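You operate a simulated robot arm through the tools that you are given. There is no shell and no other tool. Be economical: measure what you need, move in short steps, check, and stop when the job is done.

You run a simulated robot arm. Do the job below in one go: nothing can be reset, and whatever is moved stays where it is left.

## Task
Finish patching the cream board and test the 470 ohm block.
Fine: orange plug to POS and block in the slot before the brown supply goes on, dial still at 0; then dial up to 6, red slider at HIGH, hold the TEST button with the supply on; dial to 0, switch off, then the block back in its tray slot; the orange and blue plugs stay; leave the other blocks, the red peg, the grey knob and the black supply.

Only the result counts: the job must be done as asked and must still hold three seconds after the hand-in. Knocking over, shifting, dropping, spilling or breaking anything else fails it.

## Robot
A 7-joint arm with a two-finger parallel gripper on a trunk, on a base that drives. Base frame: it is fixed to the floor where the robot stands at the start and does not move with it; the origin is under the middle of the robot, x ahead of it, y to its left, z up. Units: m, degrees, N and s.
With the tool pointing down near the work surface it reaches from about 0.18 to 0.62 m from the robot's upright axis, wherever it stands. Its first joint turns from -166.0 to 166.0 degrees. Places, roughly: NEG hole [0.4, -0.2, 0.8]; POS hole [0.5, -0.1, 0.8]; black dial [0.3, 0.1, 0.9]; blue plug (3x3x4 cm) [0.4, -0.2, 0.9]; brown supply [0.4, 0.1, 0.8]; green switch [0.3, 0.2, 0.9]; grey knob [0.4, 0.1, 0.9]; left hole of the middle meter [0.6, -0.1, 0.8]; middle meter [0.7, -0.1, 0.9]; orange plug (3x3x4 cm) [0.5, 0, 0.9]; pink arrow block (4x3x5 cm) [0.6, 0.2, 0.9]; purple arrow block (4x3x5 cm) [0.6, 0.1, 0.9]; purple switch [0.3, 0.8, 0.9]; red peg (2x2x4 cm) [0.6, -0.1, 0.8]; red slider [0.3, -0.1, 0.9]; slot of the cream board [0.4, -0.2, 0.8]. Payload 1.57 kg.
The TCP is the grasp point between the finger pads, 0.03 m short of the fingertips. In the tool frame z runs along the fingers and y along their closing line. Largest opening 0.08 m; finger width 0.017, thickness 0.012; the body of the gripper, 0.04 by 0.082 m, starts 0.08 m behind the TCP.
Orientation is that of the tool frame in the base frame, as a unit quaternion [w, x, y, z]. With the fingers straight down and closing along the base's y, the tool's x points along the base's -x, its y along +y and its z along -z.

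## Interface
- The arm moves only by the tool drive_tool. Its arguments are lists of equal length, an entry for each row: "translation": the shift along the tool's x, y, z in m, a list of three; "turn": the turn, a rotation vector about the tool's x, y, z in rad, a list of three; "hand": the closure, from 0 (fully open) to 1 (shut). In form: {"translation": [[tx, ty, tz], ...], "turn": [[ax, ay, az], ...], "hand": [hand, ...]}. A call has 1 to 12 rows; each row is the pose to reach, as a shift and turn from the pose commanded when the call began, along the tool's axes at that moment. Each row takes 0.2 s and may step no farther than 0.05 m and 8.6 degrees from the row before; otherwise, or with a gripper value out of range, the whole call is refused. Where a pose cannot be reached the arm comes as near as it can. A force on the tool above 40 N (or 10 N above the force at the start of the call, whichever is more), or a blocked arm, ends the call early, and 0.2 s more pass. The fingers move at their own pace (about 0.072 m/s each) and stop on an object; they squeeze with about 28 N. The grip force told is the motor's: it shows also when the fingers shut on nothing. Time passes only in rows, and 0.2 s behind the last, so rows that repeat a pose let the fingers close. The reply holds the time, the measured pose of the TCP, the force on the tool along the base axes, the opening and the grip force, in the units named above and with some noise, with the torque about the TCP (base axes, N m) and any sound that the robot's microphone picked up, and new pictures: "show" is both (left out), scene, wrist or none.
- Cameras (640 x 400 px; columns grow to the right, rows downward): "scene" is now at [0.229, 0.0317, 1.4226]; the picture's right is [0.48, -0.88, 0.00], its down [-0.77, -0.42, -0.48] and it looks along [0.42, 0.23, -0.88] (base axes); focal length 214 px, centre (320, 200). "wrist" rides on the gripper at [0.072, -0.007, -0.122] in the tool frame; the picture's right is [0.09, 1.00, 0.00], its down [-0.84, 0.08, -0.54] and it looks along [-0.54, 0.05, 0.84] (tool axes); focal length 238 px, centre (320, 200). There is no depth. A picture from a camera that has moved, and an enlarged one, comes with that camera's place and axes in the base frame and with its lens.
- lift_body(by): slides the trunk up (or, below 0, down) by that many m; the arm and the scene camera ride with it, the base frame stays. It gives what a move gives, with no picture.
- roll_base(legs): drives the robot by 1 to 6 legs, each [ahead, left, turn to the left] in m, m and degrees, along the robot's own axes; the way and the turn of a leg run together, so that a leg with both is an arc; at most 1.5 m and 180 degrees a leg. The arm and the cameras ride along, it lands a little off, and it stops where it bumps. It gives what a move gives, and a new picture of the scene camera.
- pan_tilt(pan, tilt): turns the head with the scene camera to pan (to the left, within 86 degrees either way) and tilt (down, from -29 to 69), counted from straight ahead of the robot. It gives what a move gives, and a new picture of the scene camera.
- enlarge(camera, box): a new picture of the part [left, top, right, bottom] of that camera's present view, enlarged. It takes no simulated time.
- sign_off(): hands the job in; it is judged then, once.

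Go step by step. Nothing tells you exact positions but the pictures and the camera data: compare them with the known pose of the tool, close in by small moves and look again before you grip or let go. The budget is 120 turns and 260 pictures, counting those below and the enlarged ones. Unless the task says otherwise, let go and move clear before handing in, and close with one line.

The tools are called as name(argument=value, ...) on one line, values as JSON. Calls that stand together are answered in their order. drive_tool: Moves the arm, as the interface text tells. Its arguments: {"type":"object","properties":{"translation":{"type":"array"},"turn":{"type":"array"},"hand":{"type":"array"},"show":{"type":"string","enum":["both","scene","wrist","none"]}},"required":["translation","turn","hand"]} The other tools are called the same way: lift_body (by) slides the trunk up or down; roll_base (legs) drives the base; pan_tilt (pan, tilt) turns the head that bears the scene camera; enlarge (camera, box) takes an enlarged picture of a part of a camera's view; sign_off () hands the job in.

At the start:

```text
time: 0.0
position: [0.388, 0.1836, 1.2052]
tcp_rot: [0.001, 0.0, 1.0, -0.001]
wrist_force: [-0.1, 0.6, 0.0]
ft_torque: [-0.02, -0.02, -0.01]
gripper_width: 0.08
finger_force: 0.0
trunk travel left (down, up): [-0.675, 0.315]
robot x, y, heading: [-0.0019, 0.003, -0.1]
head pan, tilt: [28.6, 61.4]
```

scene: 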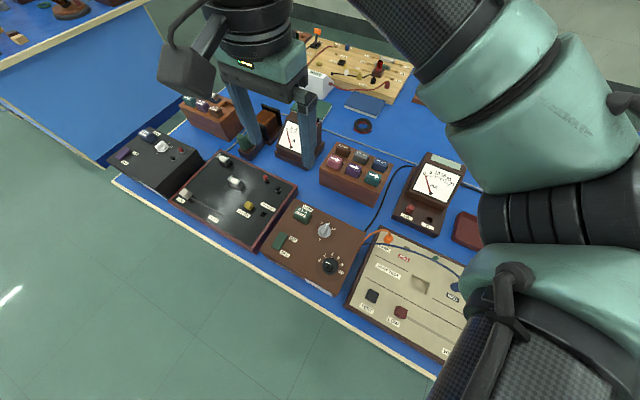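
wrist: 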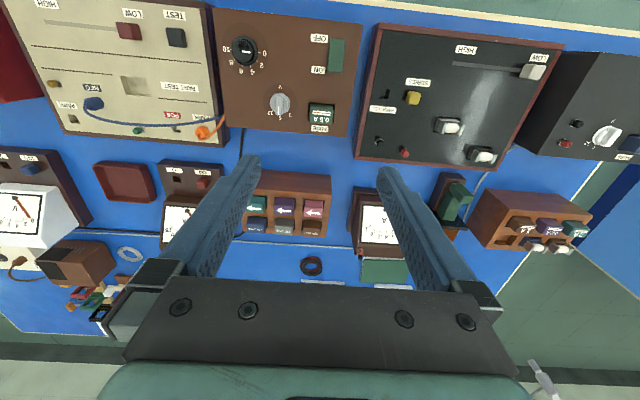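

I see the cream board on the right, the brown supply next to it, and a tray of arrow blocks behind. First I look closer to read the labels.

enlarge(camera="wrist", box=[0, 0, 220, 140])

enlarge(camera="wrist", box=[200, 0, 360, 100])

enlarge(camera="scene", box=[300, 130, 460, 230])

enlarge(camera="scene", box=[160, 80, 320, 180])

```text
2.86 times, centred on (110, 70) of wrist
camera zoom: at [0.3166, 0.1776, 1.3271], right [-0.09, 1.0, 0.0], down [0.84, 0.08, 0.54], along [0.54, 0.05, -0.84], focal length 681 px, centre (920, 571)
```

zoom: 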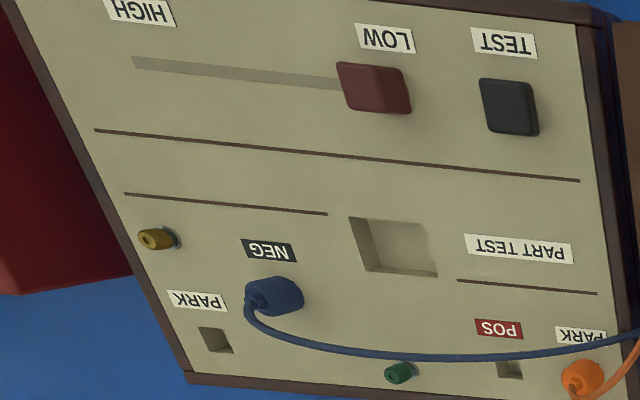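

```text
4.00 times, centred on (280, 50) of wrist
camera zoom: at [0.3166, 0.1776, 1.3271], right [-0.09, 1.0, 0.0], down [0.84, 0.08, 0.54], along [0.54, 0.05, -0.84], focal length 953 px, centre (480, 800)
```

zoom: 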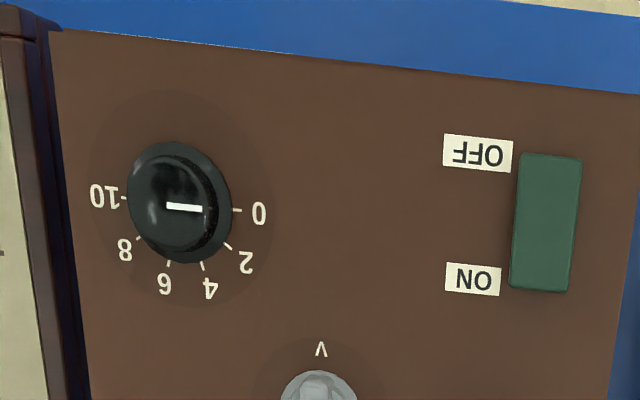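

```text
4.00 times, centred on (380, 180) of scene
camera zoom: at [0.229, 0.0317, 1.4226], right [0.48, -0.88, 0.0], down [-0.77, -0.42, -0.48], along [0.42, 0.23, -0.88], focal length 858 px, centre (80, 280)
```

zoom: 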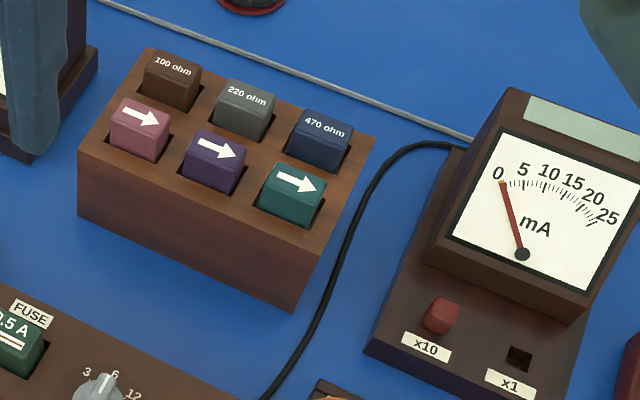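

```text
4.00 times, centred on (240, 130) of scene
camera zoom: at [0.229, 0.0317, 1.4226], right [0.48, -0.88, 0.0], down [-0.77, -0.42, -0.48], along [0.42, 0.23, -0.88], focal length 858 px, centre (640, 480)
```

zoom: 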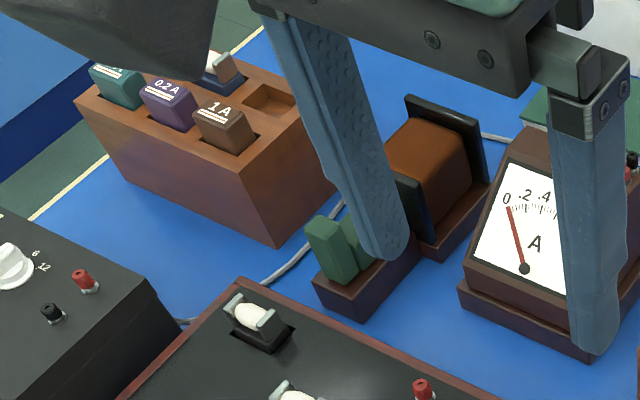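

The target is the navy 470 ohm block at about (0.69, 0.065), slightly beyond reach; I look at the table edge to see whether the base can drive ahead.

pan_tilt(pan=0, tilt=69)

pan_tilt(pan=-20, tilt=55)

```text
time: 0.9
position: [0.3885, 0.183, 1.2056]
tcp_rot: [0.0, 0.001, 1.0, -0.001]
wrist_force: [-0.1, -0.6, 0.4]
ft_torque: [-0.03, -0.02, -0.03]
gripper_width: 0.08
finger_force: 0.1
trunk travel left (down, up): [-0.675, 0.315]
robot x, y, heading: [-0.0014, 0.0027, -0.2]
head pan, tilt: [0.0, 68.8]
camera scene: at [0.2278, 0.0007, 1.4149], right [0.0, -1.0, 0.0], down [-0.93, 0.0, -0.36], along [0.36, 0.0, -0.93], focal length 214 px, centre (320, 200)
```

scene: 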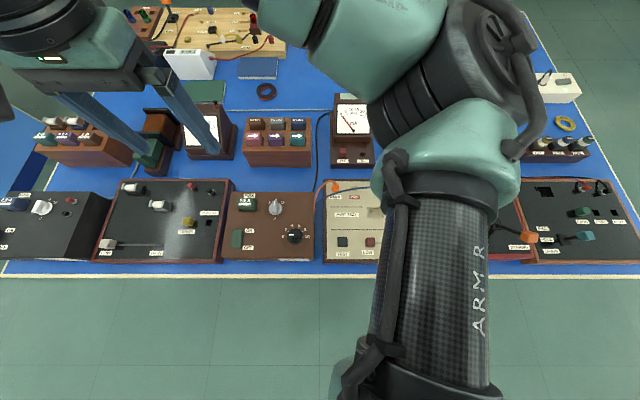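

```text
time: 1.8
position: [0.3883, 0.1818, 1.2057]
tcp_rot: [0.0, 0.0, 1.0, -0.001]
wrist_force: [-1.0, 0.1, 0.8]
ft_torque: [-0.03, 0.04, -0.02]
gripper_width: 0.0799
finger_force: 0.0
trunk travel left (down, up): [-0.675, 0.315]
robot x, y, heading: [0.0024, 0.0026, -0.1]
head pan, tilt: [-20.0, 55.0]
camera scene: at [0.2396, -0.024, 1.4303], right [-0.34, -0.94, 0.0], down [-0.77, 0.28, -0.57], along [0.54, -0.2, -0.82], focal length 214 px, centre (320, 200)
```

scene: 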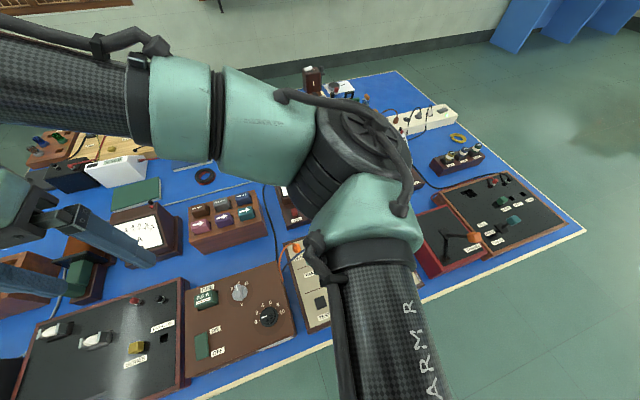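

The table edge is at x≈0.25. I drive 0.10 m ahead so that block and board are all in reach.

roll_base(legs=[[0.1, 0, 0]])

pan_tilt(pan=0, tilt=62)

```text
time: 2.9
position: [0.4885, 0.1819, 1.2062]
tcp_rot: [0.001, 0.001, 1.0, -0.001]
wrist_force: [0.7, -0.6, -1.2]
ft_torque: [-0.02, 0.0, -0.02]
gripper_width: 0.08
finger_force: 0.1
trunk travel left (down, up): [-0.675, 0.315]
robot x, y, heading: [0.1014, 0.0016, -0.2]
head pan, tilt: [-20.0, 55.0]
camera scene: at [0.3391, -0.0246, 1.4302], right [-0.34, -0.94, 0.0], down [-0.77, 0.28, -0.57], along [0.54, -0.2, -0.82], focal length 214 px, centre (320, 200)
```

scene: 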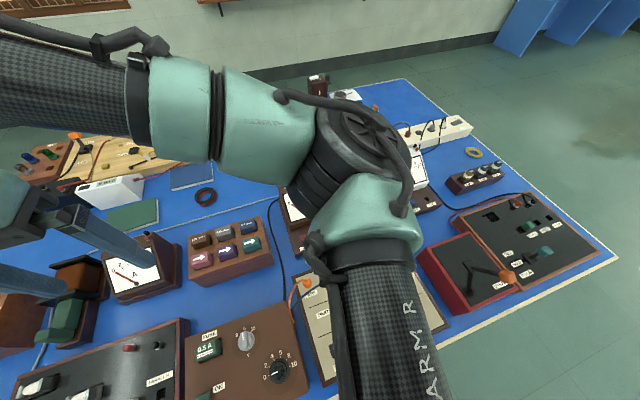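

```text
time: 3.7
position: [0.4876, 0.1812, 1.2067]
tcp_rot: [0.0, 0.001, 1.0, -0.001]
wrist_force: [0.1, 0.7, -0.7]
ft_torque: [0.0, 0.01, 0.0]
gripper_width: 0.0803
finger_force: 0.2
trunk travel left (down, up): [-0.675, 0.315]
robot x, y, heading: [0.1037, -0.0, 0.1]
head pan, tilt: [0.0, 62.0]
camera scene: at [0.3352, -0.0001, 1.422], right [0.0, -1.0, 0.0], down [-0.88, 0.0, -0.47], along [0.47, 0.0, -0.88], focal length 214 px, centre (320, 200)
```

scene: 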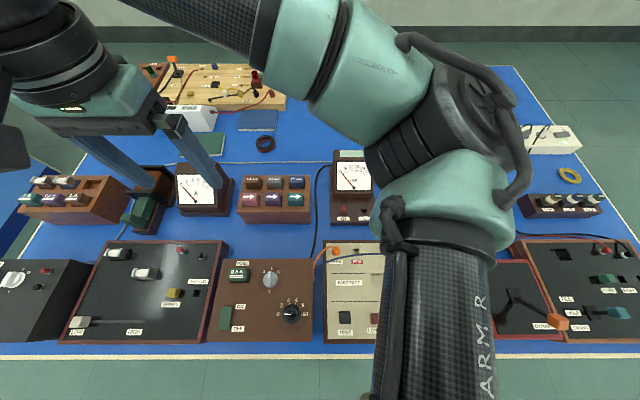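

Drive succeeded. I now bring the gripper above the orange plug (about (0.485,-0.04)) for a closer look.

drive_tool(translation=[[0.003, -0.037, 0.026], [0.006, -0.074, 0.052], [0.009, -0.111, 0.078], [0.012, -0.148, 0.105], [0.015, -0.185, 0.131], [0.018, -0.222, 0.157]], turn=[[0, 0, 0], [0, 0, 0], [0, 0, 0], [0, 0, 0], [0, 0, 0], [0, 0, 0]], hand=[0.3, 0.3, 0.3, 0.3, 0.3, 0.3])

```text
time: 5.1
position: [0.4687, -0.037, 1.0474]
tcp_rot: [0.0, 0.0, 1.0, -0.001]
wrist_force: [-0.3, -0.1, 0.6]
ft_torque: [0.02, -0.02, -0.02]
gripper_width: 0.0558
finger_force: 0.1
trunk travel left (down, up): [-0.675, 0.315]
robot x, y, heading: [0.1011, 0.0007, -0.0]
head pan, tilt: [0.0, 62.0]
camera scene: at [0.3351, -0.0004, 1.4221], right [0.0, -1.0, 0.0], down [-0.88, 0.0, -0.47], along [0.47, 0.0, -0.88], focal length 214 px, centre (320, 200)
camera wrist: at [0.3974, -0.0425, 1.1692], right [-0.09, 1.0, 0.0], down [0.84, 0.08, 0.54], along [0.54, 0.05, -0.84], focal length 238 px, centre (320, 200)
```

scene: 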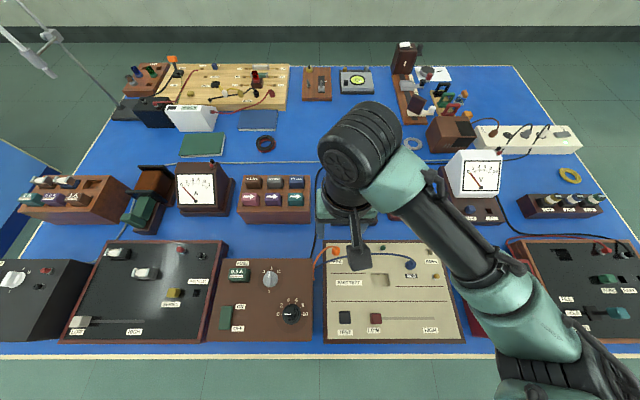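
wrist: 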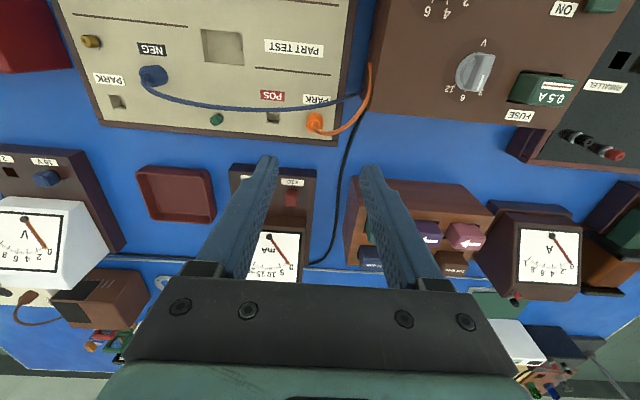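

The plug appears at about (0.482,-0.040,0.85), aligned with the base axes. I go lower above it and look closely.

drive_tool(translation=[[-0.006, -0.001, 0.04], [-0.012, -0.003, 0.08], [-0.012, -0.003, 0.12]], turn=[[0, 0, 0], [0, 0, 0], [0, 0, 0]], hand=[0.2, 0.1, 0.1], show="wrist")

enlarge(camera="wrist", box=[220, 60, 420, 185])

enlarge(camera="scene", box=[300, 220, 460, 320])

```text
time: 5.9
position: [0.4836, -0.0397, 0.9301]
tcp_rot: [0.0, 0.001, 1.0, -0.002]
wrist_force: [-0.2, 0.1, -0.2]
ft_torque: [-0.01, -0.02, -0.01]
gripper_width: 0.072
finger_force: 0.1
trunk travel left (down, up): [-0.675, 0.315]
robot x, y, heading: [0.0971, -0.0005, 0.1]
head pan, tilt: [0.0, 62.0]
camera wrist: at [0.4119, -0.0441, 1.0521], right [-0.09, 1.0, 0.0], down [0.84, 0.08, 0.54], along [0.54, 0.05, -0.84], focal length 238 px, centre (320, 200)
```

wrist: 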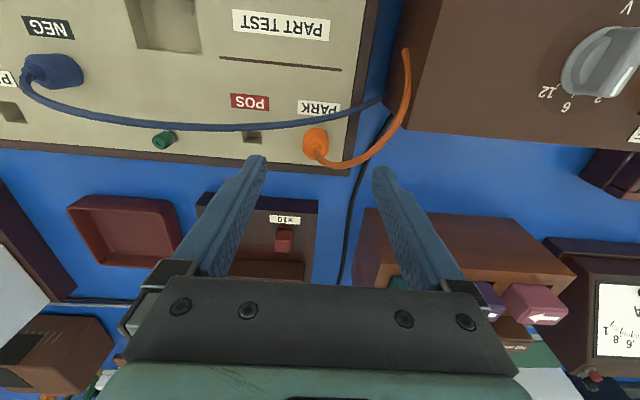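

```text
3.20 times, centred on (320, 122) of wrist
camera zoom: at [0.4119, -0.0441, 1.0521], right [-0.09, 1.0, 0.0], down [0.84, 0.08, 0.54], along [0.54, 0.05, -0.84], focal length 763 px, centre (320, 448)
```

zoom: 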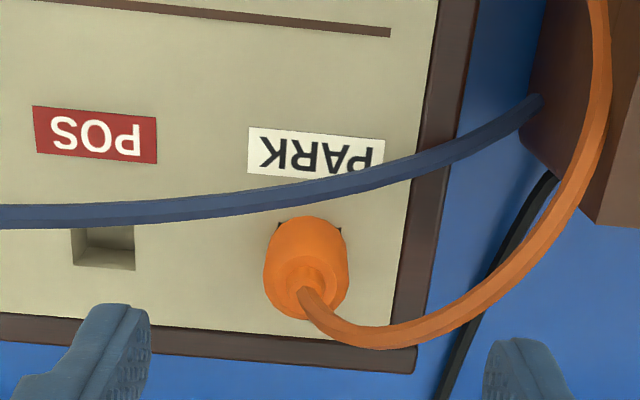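

```text
4.00 times, centred on (380, 270) of scene
camera zoom: at [0.3353, 0.0001, 1.422], right [0.0, -1.0, 0.0], down [-0.88, 0.0, -0.47], along [0.47, 0.0, -0.88], focal length 858 px, centre (80, -80)
```

zoom: 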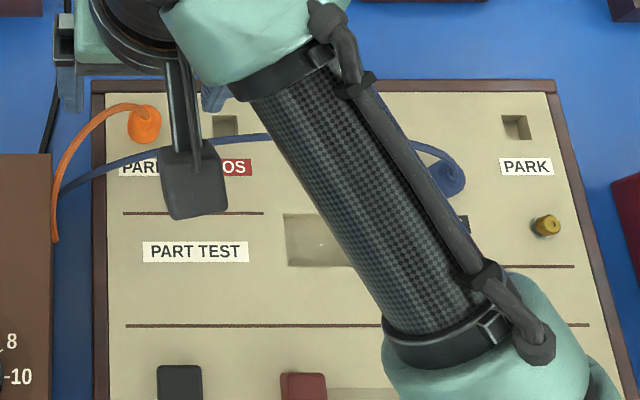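

The plug is at about (0.480,-0.041), top near z≈0.87, with its cable leaving from the top. I lower a bit more with open fingers and look again.

drive_tool(translation=[[0.003, -0.001, 0.02], [0.003, -0.001, 0.04]], turn=[[0, 0, 0], [0, 0, 0]], hand=[0.1, 0.1], show="none")

enlarge(camera="wrist", box=[200, 70, 440, 220])

pan_tilt(pan=10, tilt=62)

```text
time: 6.5
position: [0.4797, -0.0434, 0.8901]
tcp_rot: [0.0, 0.001, 1.0, -0.001]
wrist_force: [0.4, -0.7, 0.6]
ft_torque: [0.0, 0.0, -0.01]
gripper_width: 0.0723
finger_force: 0.1
trunk travel left (down, up): [-0.675, 0.315]
robot x, y, heading: [0.1044, 0.0021, -0.3]
head pan, tilt: [0.0, 62.0]
```

```text
2.67 times, centred on (320, 145) of wrist
camera zoom: at [0.4072, -0.0495, 1.0123], right [-0.09, 1.0, 0.0], down [0.84, 0.08, 0.54], along [0.54, 0.05, -0.84], focal length 636 px, centre (320, 347)
```

zoom: 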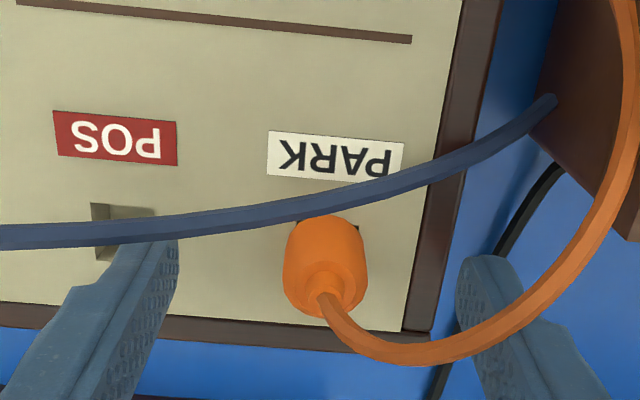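

```text
time: 7.3
position: [0.4776, -0.0441, 0.8909]
tcp_rot: [0.0, 0.0, 1.0, -0.001]
wrist_force: [0.1, -0.1, 0.8]
ft_torque: [-0.02, -0.01, -0.02]
gripper_width: 0.072
finger_force: 0.0
trunk travel left (down, up): [-0.675, 0.315]
robot x, y, heading: [0.1014, -0.0, -0.3]
head pan, tilt: [10.0, 62.0]
camera scene: at [0.3344, 0.0111, 1.422], right [0.17, -0.99, 0.0], down [-0.87, -0.15, -0.47], along [0.46, 0.08, -0.88], focal length 214 px, centre (320, 200)
```

scene: 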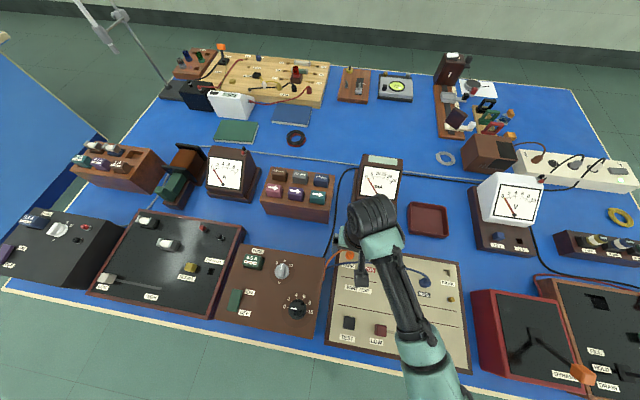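

Plug at (0.479,-0.0415,0.86). I lower to z≈0.868 and close gently on it.

drive_tool(translation=[[0.0, 0.002, 0.012], [0.0, 0.002, 0.022], [0.0, 0.002, 0.022], [0.0, 0.002, 0.022], [0.0, 0.002, 0.022]], turn=[[0, 0, 0], [0, 0, 0], [0, 0, 0], [0, 0, 0], [0, 0, 0]], hand=[0.1, 0.1, 1, 1, 1], show="none")

enlarge(camera="wrist", box=[200, 70, 440, 220])

```text
time: 7.8
position: [0.4782, -0.0447, 0.8799]
tcp_rot: [0.002, 0.001, 1.0, -0.002]
wrist_force: [-11.5, 3.2, 22.3]
ft_torque: [-0.68, 0.49, -0.6]
gripper_width: 0.0709
finger_force: 0.0
trunk travel left (down, up): [-0.675, 0.315]
robot x, y, heading: [0.1017, -0.0035, -0.4]
head pan, tilt: [10.0, 62.0]
stopped in row 2: the force on the tool passed its limit at 52 N (the readings are from after the stop); the commanded pose is now the measured one
```

```text
2.67 times, centred on (320, 145) of wrist
camera zoom: at [0.4065, -0.0482, 1.0015], right [-0.09, 1.0, 0.0], down [0.83, 0.08, 0.55], along [0.54, 0.05, -0.84], focal length 636 px, centre (320, 347)
```

zoom: 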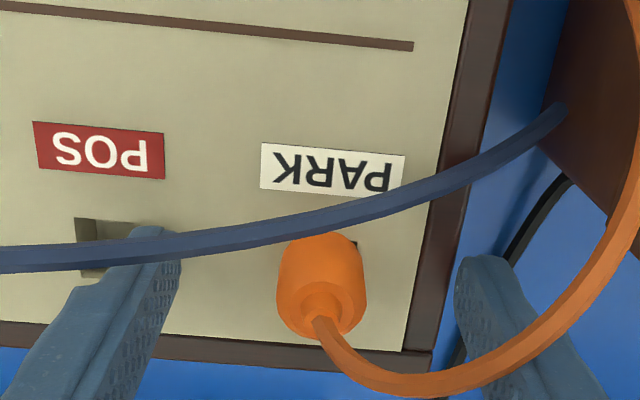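

The left-hand finger touched the board (top ≈0.85). I rise 3 mm and close on the plug.

drive_tool(translation=[[0.0, 0.002, -0.003], [0.0, 0.002, -0.003], [0.0, 0.002, -0.003], [0.0, 0.002, -0.003], [0.0, 0.002, -0.003]], turn=[[0, 0, 0], [0, 0, 0], [0, 0, 0], [0, 0, 0], [0, 0, 0]], hand=[0.1, 0.1, 1, 1, 1], show="none")

enlarge(camera="wrist", box=[200, 70, 440, 220])

```text
time: 9.0
position: [0.4801, -0.0419, 0.8812]
tcp_rot: [0.003, 0.002, 1.0, -0.002]
wrist_force: [0.6, 0.3, 0.0]
ft_torque: [-0.01, -0.02, 0.0]
gripper_width: 0.0204
finger_force: 28.0
trunk travel left (down, up): [-0.675, 0.315]
robot x, y, heading: [0.1029, -0.0027, -0.3]
head pan, tilt: [10.0, 62.0]
```

```text
2.67 times, centred on (320, 145) of wrist
camera zoom: at [0.4081, -0.0468, 1.0024], right [-0.09, 1.0, 0.0], down [0.83, 0.08, 0.55], along [0.54, 0.05, -0.84], focal length 636 px, centre (320, 347)
```

zoom: 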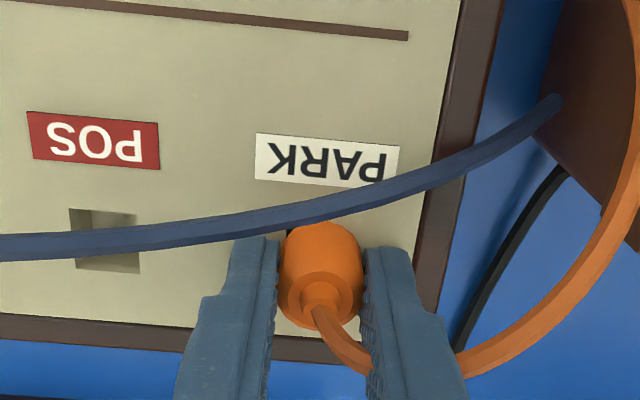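

Gripped (2 cm wide). I lift the plug straight up and inspect.

drive_tool(translation=[[0, 0, -0.015], [0, 0, -0.035], [0, -0.03, -0.055], [0, -0.057, -0.055]], turn=[[0, 0, 0], [0, 0, 0], [0, 0, 0], [0, 0, 0]], hand=[1, 1, 1, 1], show="scene")

enlarge(camera="wrist", box=[200, 70, 440, 220])

```text
time: 10.0
position: [0.4785, -0.0997, 0.936]
tcp_rot: [0.003, 0.0, 1.0, -0.002]
wrist_force: [0.2, 0.1, -0.2]
ft_torque: [-0.01, 0.0, 0.03]
gripper_width: 0.0203
finger_force: 27.9
trunk travel left (down, up): [-0.675, 0.315]
robot x, y, heading: [0.0973, 0.0022, -0.1]
head pan, tilt: [10.0, 62.0]
camera scene: at [0.3344, 0.0112, 1.422], right [0.17, -0.99, 0.0], down [-0.87, -0.15, -0.47], along [0.46, 0.08, -0.88], focal length 214 px, centre (320, 200)
```

scene: 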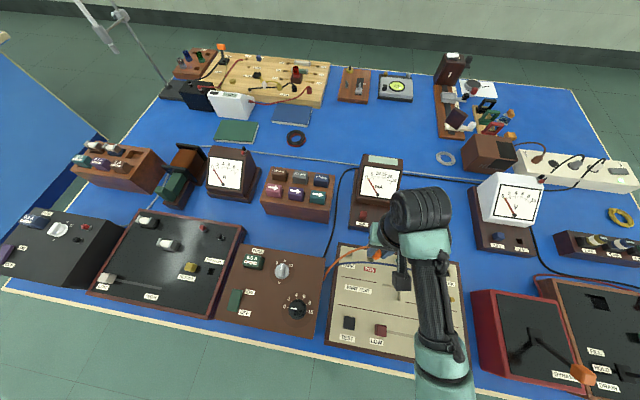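

```text
2.67 times, centred on (320, 145) of wrist
camera zoom: at [0.4066, -0.1044, 1.0577], right [-0.09, 1.0, 0.0], down [0.83, 0.08, 0.55], along [0.54, 0.05, -0.84], focal length 636 px, centre (320, 347)
```

zoom: 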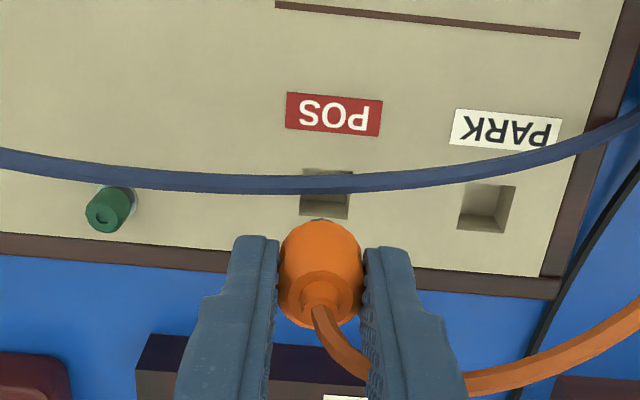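

Hole distance PARK→POS comes to about 0.056 m, so I correct by 1 mm and lower the plug slowly into POS.

drive_tool(translation=[[0, 0.001, 0.015], [0, 0.001, 0.025], [0, 0.001, 0.032], [0, 0.001, 0.039], [0, 0.001, 0.045], [0, 0.001, 0.05], [0, 0.001, 0.054]], turn=[[0, 0, 0], [0, 0, 0], [0, 0, 0], [0, 0, 0], [0, 0, 0], [0, 0, 0], [0, 0, 0]], hand=[1, 1, 1, 1, 1, 1, 1], show="none")

enlarge(camera="wrist", box=[200, 70, 440, 220])

```text
time: 11.6
position: [0.4813, -0.0959, 0.8826]
tcp_rot: [0.003, 0.0, 1.0, -0.002]
wrist_force: [0.0, 0.5, 0.0]
ft_torque: [-0.02, -0.01, -0.01]
gripper_width: 0.0201
finger_force: 27.8
trunk travel left (down, up): [-0.675, 0.315]
robot x, y, heading: [0.0998, -0.0004, -0.0]
head pan, tilt: [10.0, 62.0]
```

```text
2.67 times, centred on (320, 145) of wrist
camera zoom: at [0.4087, -0.1022, 1.0037], right [-0.09, 1.0, 0.0], down [0.83, 0.08, 0.55], along [0.54, 0.05, -0.84], focal length 636 px, centre (320, 347)
```

zoom: 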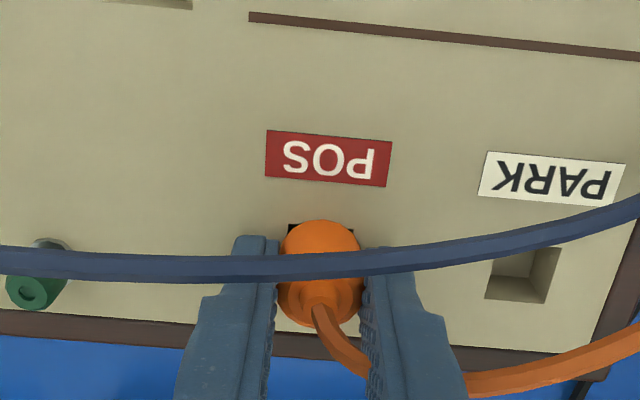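

The plug went into POS without resistance. I press 2 mm further to seat it, then open slightly and rise.

drive_tool(translation=[[0, 0, 0.002], [0, 0, 0.002], [0, 0, 0.001], [0, 0, -0.0], [0, 0, -0.03], [0, 0, -0.07]], turn=[[0, 0, 0], [0, 0, 0], [0, 0, 0], [0, 0, 0], [0, 0, 0], [0, 0, 0]], hand=[1, 1, 0.6, 0.5, 0.5, 0.5], show="none")

enlarge(camera="wrist", box=[160, 20, 480, 220])

```text
time: 13.0
position: [0.4781, -0.0972, 0.9511]
tcp_rot: [0.002, 0.001, 1.0, -0.002]
wrist_force: [0.2, 0.2, 0.3]
ft_torque: [-0.04, -0.01, 0.0]
gripper_width: 0.0401
finger_force: 0.0
trunk travel left (down, up): [-0.675, 0.315]
robot x, y, heading: [0.0992, 0.0028, -0.1]
head pan, tilt: [10.0, 62.0]
```

```text
2.00 times, centred on (320, 120) of wrist
camera zoom: at [0.4071, -0.102, 1.0727], right [-0.09, 1.0, 0.0], down [0.83, 0.08, 0.55], along [0.54, 0.05, -0.84], focal length 477 px, centre (320, 360)
```

zoom: 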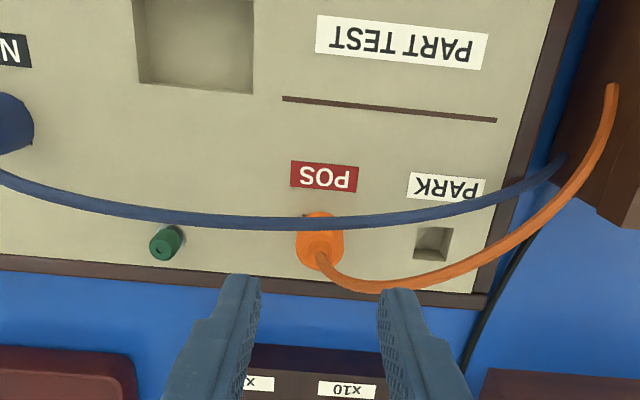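

Orange plug sits in POS. Now I move above the block tray to view the 470 ohm block.

drive_tool(translation=[[0, 0, -0.04], [-0.03, 0.03, -0.08], [-0.06, 0.06, -0.08], [-0.09, 0.09, -0.08], [-0.12, 0.12, -0.08], [-0.145, 0.145, -0.08], [-0.162, 0.162, -0.08]], turn=[[0, 0, 0], [0, 0, 0], [0, 0, 0], [0, 0, 0], [0, 0, 0], [0, 0, 0], [0, 0, 0]], hand=[0.5, 0.5, 0.5, 0.5, 0.3, 0.2, 0.2])

enlarge(camera="wrist", box=[200, 60, 440, 210])

```text
refused: row 2 steps farther than a row can; nothing moved
```

```text
2.67 times, centred on (320, 135) of wrist
camera zoom: at [0.4071, -0.102, 1.0727], right [-0.09, 1.0, 0.0], down [0.83, 0.08, 0.55], along [0.54, 0.05, -0.84], focal length 636 px, centre (320, 373)
```

zoom: 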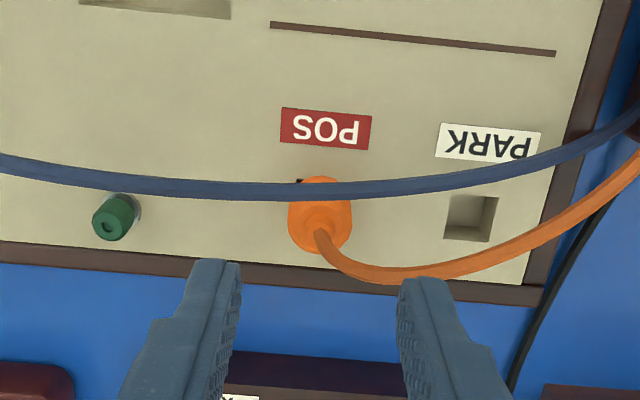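

A step was too long; I repeat the move with smaller ones.

drive_tool(translation=[[0, 0, -0.04], [-0.015, 0.015, -0.08], [-0.045, 0.045, -0.08], [-0.075, 0.075, -0.08], [-0.105, 0.105, -0.08], [-0.135, 0.135, -0.08], [-0.162, 0.162, -0.08]], turn=[[0, 0, 0], [0, 0, 0], [0, 0, 0], [0, 0, 0], [0, 0, 0], [0, 0, 0], [0, 0, 0]], hand=[0.5, 0.5, 0.5, 0.5, 0.3, 0.2, 0.2])

enlarge(camera="wrist", box=[200, 60, 440, 210])

```text
time: 14.6
position: [0.6446, 0.0664, 1.0305]
tcp_rot: [0.001, 0.0, 1.0, -0.002]
wrist_force: [0.4, -0.5, 0.4]
ft_torque: [-0.03, 0.03, -0.01]
gripper_width: 0.0638
finger_force: 0.1
trunk travel left (down, up): [-0.675, 0.315]
robot x, y, heading: [0.1018, -0.0041, -0.0]
head pan, tilt: [10.0, 62.0]
camera scene: at [0.3349, 0.0119, 1.4219], right [0.17, -0.99, 0.0], down [-0.87, -0.15, -0.47], along [0.46, 0.08, -0.88], focal length 214 px, centre (320, 200)
camera wrist: at [0.5718, 0.0625, 1.1524], right [-0.09, 1.0, 0.0], down [0.83, 0.08, 0.55], along [0.54, 0.05, -0.84], focal length 238 px, centre (320, 200)
```

scene: 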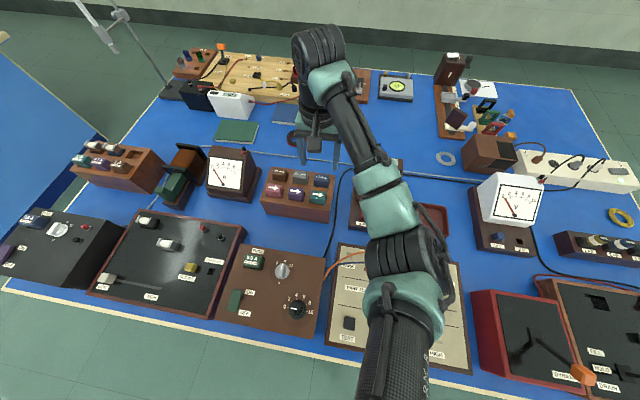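
wrist: 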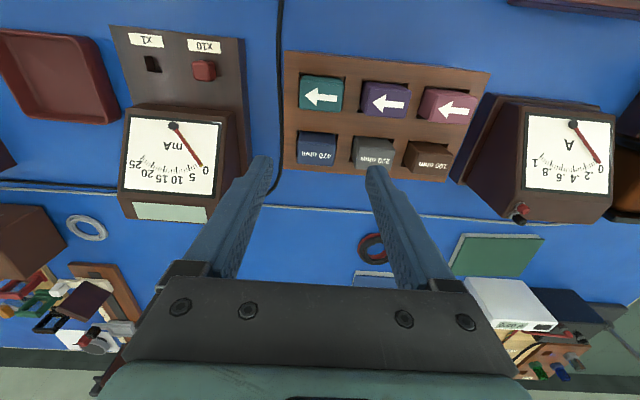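

```text
2.67 times, centred on (320, 135) of wrist
camera zoom: at [0.5718, 0.0625, 1.1524], right [-0.09, 1.0, 0.0], down [0.83, 0.08, 0.55], along [0.54, 0.05, -0.84], focal length 636 px, centre (320, 373)
```

zoom: 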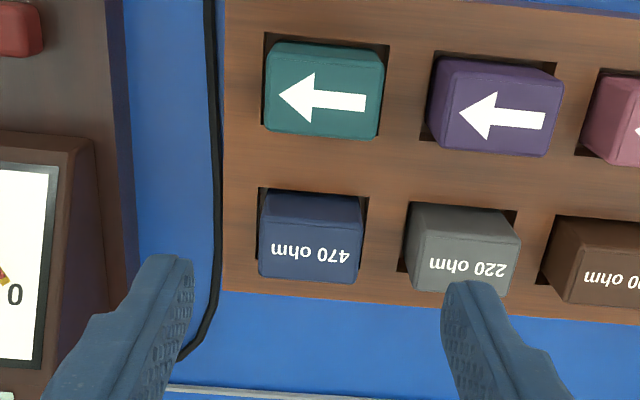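

The 470 block is at about (0.667, 0.068), top ≈0.92, 4 cm along y. I turn the hand 90° so that it closes along x, where the gaps are wider.

drive_tool(translation=[[-0.002, 0, 0], [-0.004, 0, 0], [-0.006, 0, 0], [-0.009, 0, 0], [-0.012, 0, 0], [-0.014, 0, 0], [-0.016, 0, 0], [-0.018, 0, 0], [-0.02, 0, 0], [-0.022, 0.001, 0], [-0.022, 0.001, 0]], turn=[[0, 0, 0.143], [0, 0, 0.286], [0, 0, 0.429], [0, 0, 0.572], [0, 0, 0.715], [0, 0, 0.858], [0, 0, 1.001], [0, 0, 1.144], [0, 0, 1.287], [0, 0, 1.43], [0, 0, 1.571]], hand=[0.2, 0.2, 0.2, 0.2, 0.2, 0.2, 0.2, 0.2, 0.2, 0.2, 0.2], show="both")

enlarge(camera="wrist", box=[200, 60, 440, 210])

```text
time: 17.0
position: [0.6633, 0.0649, 1.0322]
tcp_rot: [0.003, 0.708, 0.706, 0.001]
wrist_force: [0.7, -0.7, -0.5]
ft_torque: [0.02, 0.02, -0.02]
gripper_width: 0.0638
finger_force: 0.1
trunk travel left (down, up): [-0.675, 0.315]
robot x, y, heading: [0.0984, 0.0002, -0.2]
head pan, tilt: [10.0, 62.0]
camera scene: at [0.3344, 0.0112, 1.422], right [0.17, -0.99, 0.0], down [-0.87, -0.15, -0.47], along [0.46, 0.08, -0.88], focal length 214 px, centre (320, 200)
camera wrist: at [0.6569, 0.1391, 1.1537], right [1.0, 0.09, 0.0], down [0.07, -0.84, 0.55], along [0.05, -0.54, -0.84], focal length 238 px, centre (320, 200)
```

scene: 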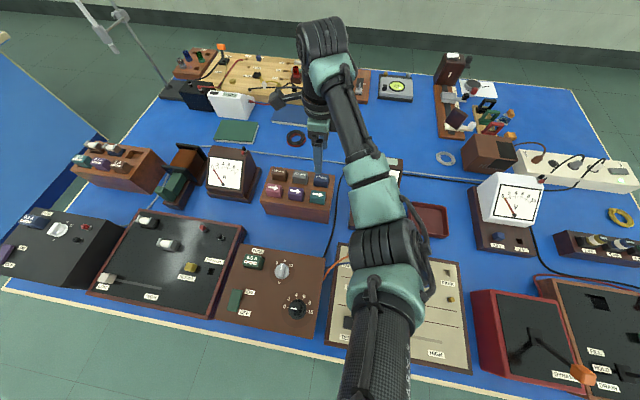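
wrist: 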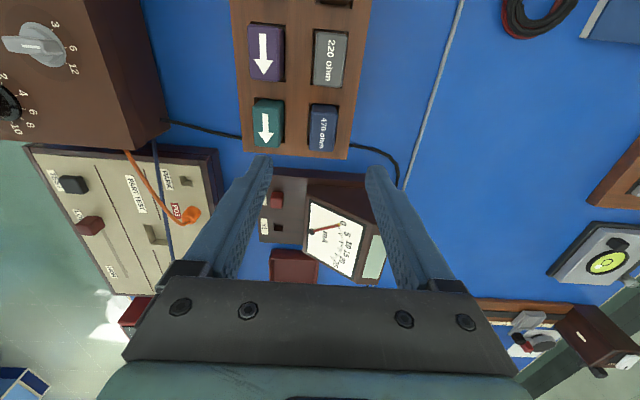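

```text
2.67 times, centred on (320, 135) of wrist
camera zoom: at [0.6569, 0.1391, 1.1537], right [1.0, 0.09, 0.0], down [0.07, -0.84, 0.55], along [0.05, -0.54, -0.84], focal length 636 px, centre (320, 373)
```

zoom: 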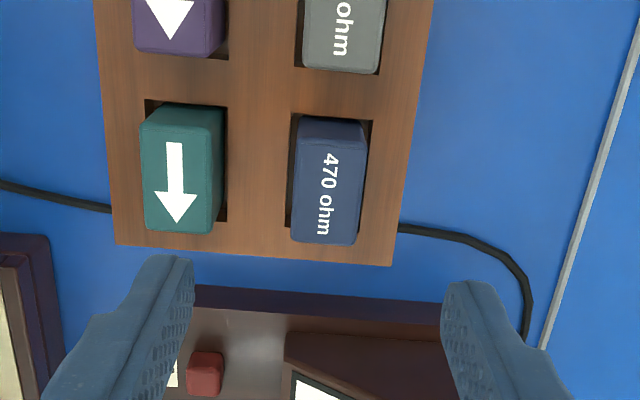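

The block centre is confirmed at (0.667, 0.069). I descend above it with a 5 cm opening and check.

drive_tool(translation=[[0.004, 0.0035, 0.03], [0.004, 0.0035, 0.06], [0.004, 0.0035, 0.08]], turn=[[0, 0, 0], [0, 0, 0], [0, 0, 0]], hand=[0.375, 0.375, 0.375], show="none")

enlarge(camera="wrist", box=[200, 70, 440, 220])

```text
time: 17.8
position: [0.6675, 0.0692, 0.9507]
tcp_rot: [0.003, 0.708, 0.707, 0.001]
wrist_force: [-0.9, -0.1, 0.2]
ft_torque: [0.02, 0.0, 0.01]
gripper_width: 0.0501
finger_force: 0.0
trunk travel left (down, up): [-0.675, 0.315]
robot x, y, heading: [0.096, -0.0001, -0.2]
head pan, tilt: [10.0, 62.0]
```

```text
2.67 times, centred on (320, 145) of wrist
camera zoom: at [0.6612, 0.144, 1.0726], right [1.0, 0.09, 0.0], down [0.07, -0.83, 0.55], along [0.05, -0.54, -0.84], focal length 636 px, centre (320, 347)
```

zoom: 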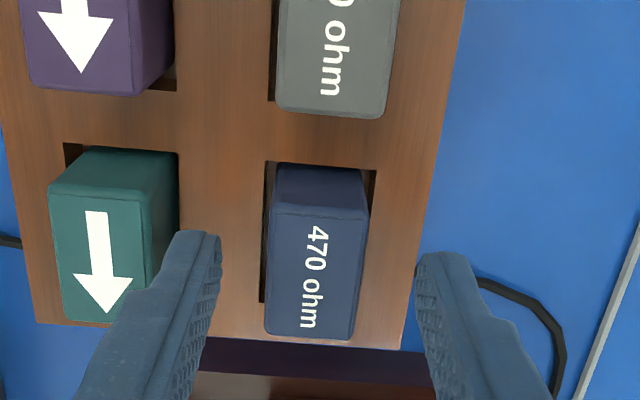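

Block top is at about (0.667,0.066,0.91). I narrow the opening to 4.2 cm, go down 3 cm beside it, then close.

drive_tool(translation=[[-0.002, 0, 0], [-0.002, 0, 0.012], [-0.002, 0, 0.022], [-0.002, 0, 0.03], [-0.002, 0, 0.03], [-0.002, 0, 0.03], [-0.002, 0, 0.03]], turn=[[0, 0, 0], [0, 0, 0], [0, 0, 0], [0, 0, 0], [0, 0, 0], [0, 0, 0], [0, 0, 0]], hand=[0.48, 0.48, 0.48, 0.48, 1, 1, 1], show="none")

enlarge(camera="wrist", box=[200, 70, 440, 220])

```text
time: 19.4
position: [0.6655, 0.067, 0.9236]
tcp_rot: [0.004, 0.708, 0.706, 0.001]
wrist_force: [-12.1, 0.5, 19.0]
ft_torque: [0.13, 0.71, -0.01]
gripper_width: 0.025
finger_force: 28.2
trunk travel left (down, up): [-0.675, 0.315]
robot x, y, heading: [0.0974, -0.0023, -0.1]
head pan, tilt: [10.0, 62.0]
```

```text
2.67 times, centred on (320, 145) of wrist
camera zoom: at [0.6588, 0.1413, 1.0457], right [1.0, 0.09, 0.01], down [0.07, -0.83, 0.55], along [0.06, -0.54, -0.84], focal length 636 px, centre (320, 347)
```

zoom: 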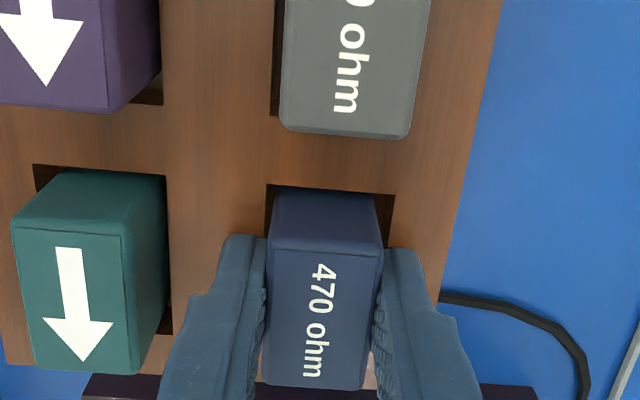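

The 470 block is gripped (2.5 cm wide), fingertips resting on the tray top. I lift straight up 14 cm.

drive_tool(translation=[[0, 0, -0.005], [0, 0, -0.02], [0, 0, -0.04], [0, 0, -0.08], [0, 0, -0.12], [0, 0, -0.14]], turn=[[0, 0, 0], [0, 0, 0], [0, 0, 0], [0, 0, 0], [0, 0, 0], [0, 0, 0]], hand=[1, 1, 1, 1, 1, 1], show="both")

```text
time: 20.8
position: [0.6659, 0.0679, 1.0634]
tcp_rot: [0.003, 0.708, 0.707, 0.001]
wrist_force: [-0.4, 0.2, -0.1]
ft_torque: [0.01, -0.02, -0.01]
gripper_width: 0.0251
finger_force: 27.4
trunk travel left (down, up): [-0.675, 0.315]
robot x, y, heading: [0.0956, -0.0021, -0.1]
head pan, tilt: [10.0, 62.0]
camera scene: at [0.3343, 0.0113, 1.4219], right [0.17, -0.99, 0.0], down [-0.87, -0.15, -0.47], along [0.46, 0.08, -0.88], focal length 214 px, centre (320, 200)
camera wrist: at [0.6597, 0.1422, 1.1851], right [1.0, 0.09, 0.0], down [0.07, -0.83, 0.55], along [0.05, -0.54, -0.84], focal length 238 px, centre (320, 200)
```

scene: 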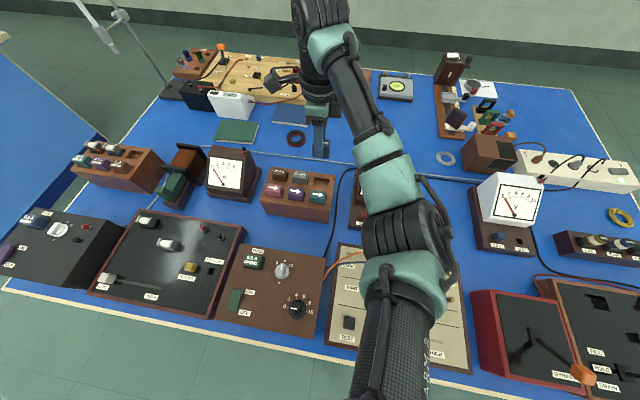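
wrist: 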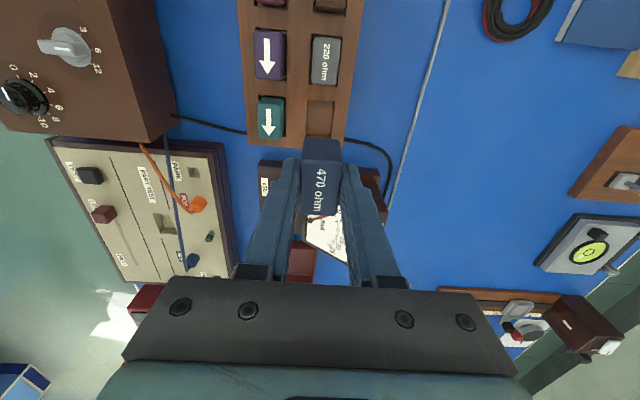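

Lifted cleanly. Now I carry it across to above the slot of the cream board at about (0.41,-0.15).

drive_tool(translation=[[-0.027, -0.032, 0], [-0.054, -0.064, 0], [-0.081, -0.096, 0], [-0.109, -0.128, 0], [-0.136, -0.16, 0], [-0.163, -0.192, 0], [-0.19, -0.224, 0], [-0.217, -0.256, 0.0], [-0.217, -0.256, 0.04]], turn=[[0, 0, 0], [0, 0, 0], [0, 0, 0], [0, 0, 0], [0, 0, 0], [0, 0, 0], [0, 0, 0], [0, 0, 0], [0, 0, 0]], hand=[1, 1, 1, 1, 1, 1, 1, 1, 1], show="both")

enlarge(camera="wrist", box=[160, 30, 480, 230])

```text
time: 22.8
position: [0.4142, -0.1475, 1.0228]
tcp_rot: [0.004, 0.707, 0.707, 0.001]
wrist_force: [1.5, -1.2, -0.6]
ft_torque: [0.0, 0.0, 0.01]
gripper_width: 0.0251
finger_force: 28.5
trunk travel left (down, up): [-0.675, 0.315]
robot x, y, heading: [0.1013, -0.0001, -0.1]
head pan, tilt: [10.0, 62.0]
camera scene: at [0.3353, 0.0116, 1.4218], right [0.17, -0.99, 0.0], down [-0.87, -0.15, -0.47], along [0.46, 0.08, -0.88], focal length 214 px, centre (320, 200)
camera wrist: at [0.4066, -0.0738, 1.1443], right [1.0, 0.09, 0.0], down [0.07, -0.83, 0.55], along [0.05, -0.54, -0.84], focal length 238 px, centre (320, 200)
```

scene: 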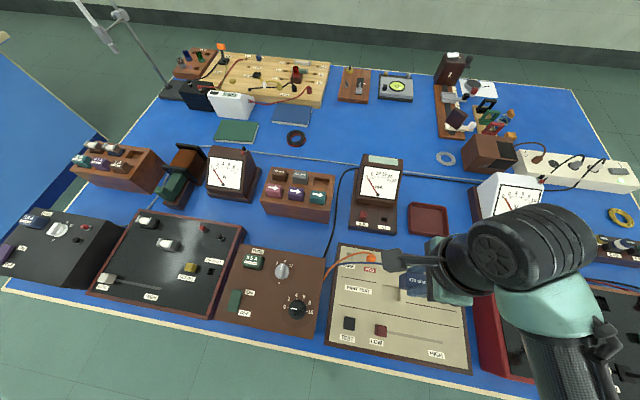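
wrist: 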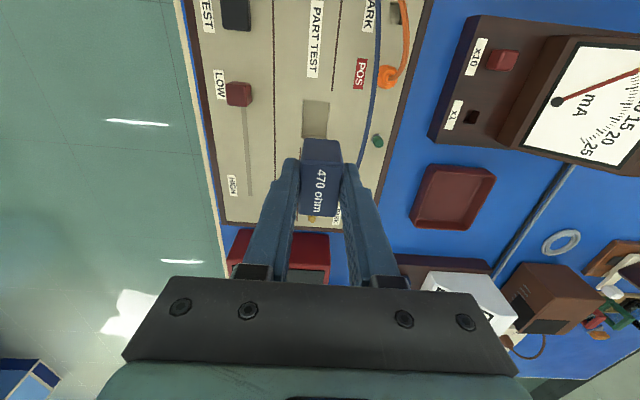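

```text
2.00 times, centred on (320, 130) of wrist
camera zoom: at [0.4066, -0.0738, 1.1443], right [1.0, 0.09, 0.0], down [0.07, -0.83, 0.55], along [0.05, -0.54, -0.84], focal length 477 px, centre (320, 340)
```

zoom: 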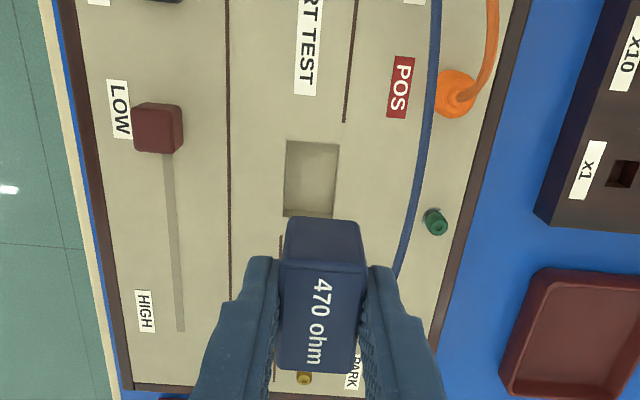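

Slot rim is at about (0.409,-0.149), 3.1×4.3 cm. I shift slightly and lower until the block's bottom is just above the board, then look.

drive_tool(translation=[[0, -0.003, 0.03], [0, -0.003, 0.06], [0, -0.003, 0.09]], turn=[[0, 0, 0], [0, 0, 0], [0, 0, 0]], hand=[1, 1, 1], show="none")

enlarge(camera="wrist", box=[200, 70, 440, 220])

enlarge(camera="scene", box=[320, 220, 480, 320])

```text
time: 23.6
position: [0.409, -0.1491, 0.9319]
tcp_rot: [0.004, 0.707, 0.707, 0.001]
wrist_force: [0.5, -0.3, -0.6]
ft_torque: [-0.01, 0.01, 0.0]
gripper_width: 0.025
finger_force: 28.1
trunk travel left (down, up): [-0.675, 0.315]
robot x, y, heading: [0.0982, -0.0006, -0.2]
head pan, tilt: [10.0, 62.0]
```

```text
2.67 times, centred on (320, 145) of wrist
camera zoom: at [0.4022, -0.075, 1.0537], right [1.0, 0.09, 0.01], down [0.07, -0.83, 0.55], along [0.05, -0.54, -0.84], focal length 636 px, centre (320, 347)
```

zoom: 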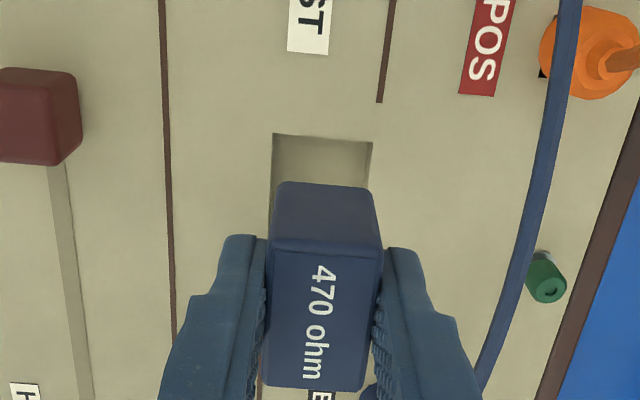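

```text
4.00 times, centred on (400, 270) of scene
camera zoom: at [0.3346, 0.0114, 1.422], right [0.17, -0.99, 0.0], down [-0.87, -0.15, -0.47], along [0.46, 0.08, -0.88], focal length 858 px, centre (0, -80)
```

zoom: 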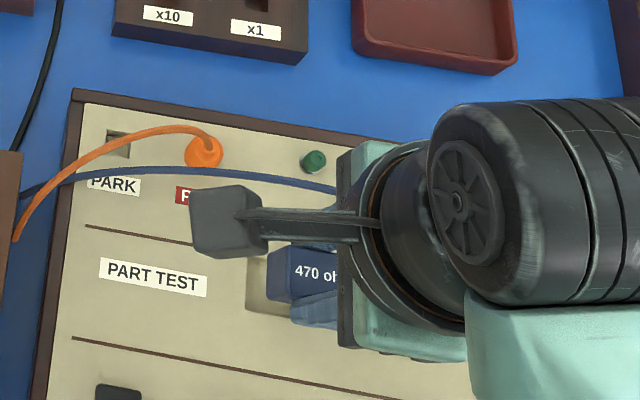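

Block and slot line up within about a millimetre. I shift 1 mm in +y and lower slowly into the slot.

drive_tool(translation=[[0.001, 0, 0.015], [0.001, 0, 0.027], [0.001, 0, 0.034], [0.001, 0, 0.039], [0.001, 0, 0.043], [0.001, 0, 0.047]], turn=[[0, 0, 0], [0, 0, 0], [0, 0, 0], [0, 0, 0], [0, 0, 0], [0, 0, 0]], hand=[1, 1, 1, 1, 1, 1], show="none")

enlarge(camera="wrist", box=[200, 70, 440, 220])

```text
time: 25.0
position: [0.4076, -0.1486, 0.8856]
tcp_rot: [0.003, 0.708, 0.707, 0.0]
wrist_force: [-0.4, 0.0, -0.4]
ft_torque: [-0.01, -0.02, 0.0]
gripper_width: 0.0249
finger_force: 28.2
trunk travel left (down, up): [-0.675, 0.315]
robot x, y, heading: [0.1028, -0.0015, -0.2]
head pan, tilt: [10.0, 62.0]
```

```text
2.67 times, centred on (320, 145) of wrist
camera zoom: at [0.4013, -0.0754, 1.007], right [1.0, 0.09, 0.0], down [0.07, -0.83, 0.55], along [0.05, -0.54, -0.84], focal length 636 px, centre (320, 347)
```

zoom: 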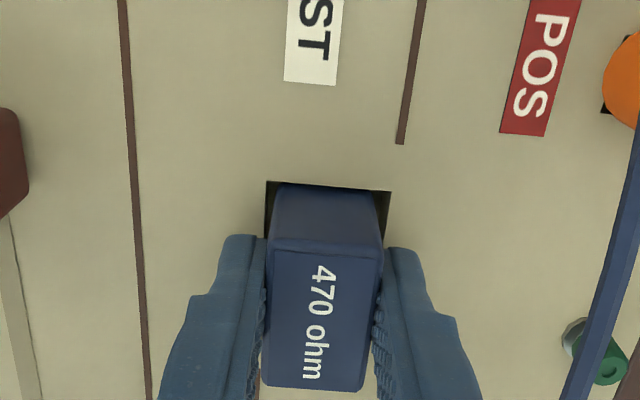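

The block is in the slot mouth without force. I lower 4 mm more, press lightly to the floor, then release and rise.

drive_tool(translation=[[0, 0, 0.002], [0, 0, 0.004], [0, 0, 0.004]], turn=[[0, 0, 0], [0, 0, 0], [0, 0, 0]], hand=[1, 1, 1], show="none")

```text
time: 25.8
position: [0.4081, -0.1498, 0.8816]
tcp_rot: [0.003, 0.708, 0.706, 0.0]
wrist_force: [-0.5, -0.2, -0.4]
ft_torque: [-0.02, 0.01, -0.02]
gripper_width: 0.0251
finger_force: 27.9
trunk travel left (down, up): [-0.675, 0.315]
robot x, y, heading: [0.0996, -0.0, -0.0]
head pan, tilt: [10.0, 62.0]
```

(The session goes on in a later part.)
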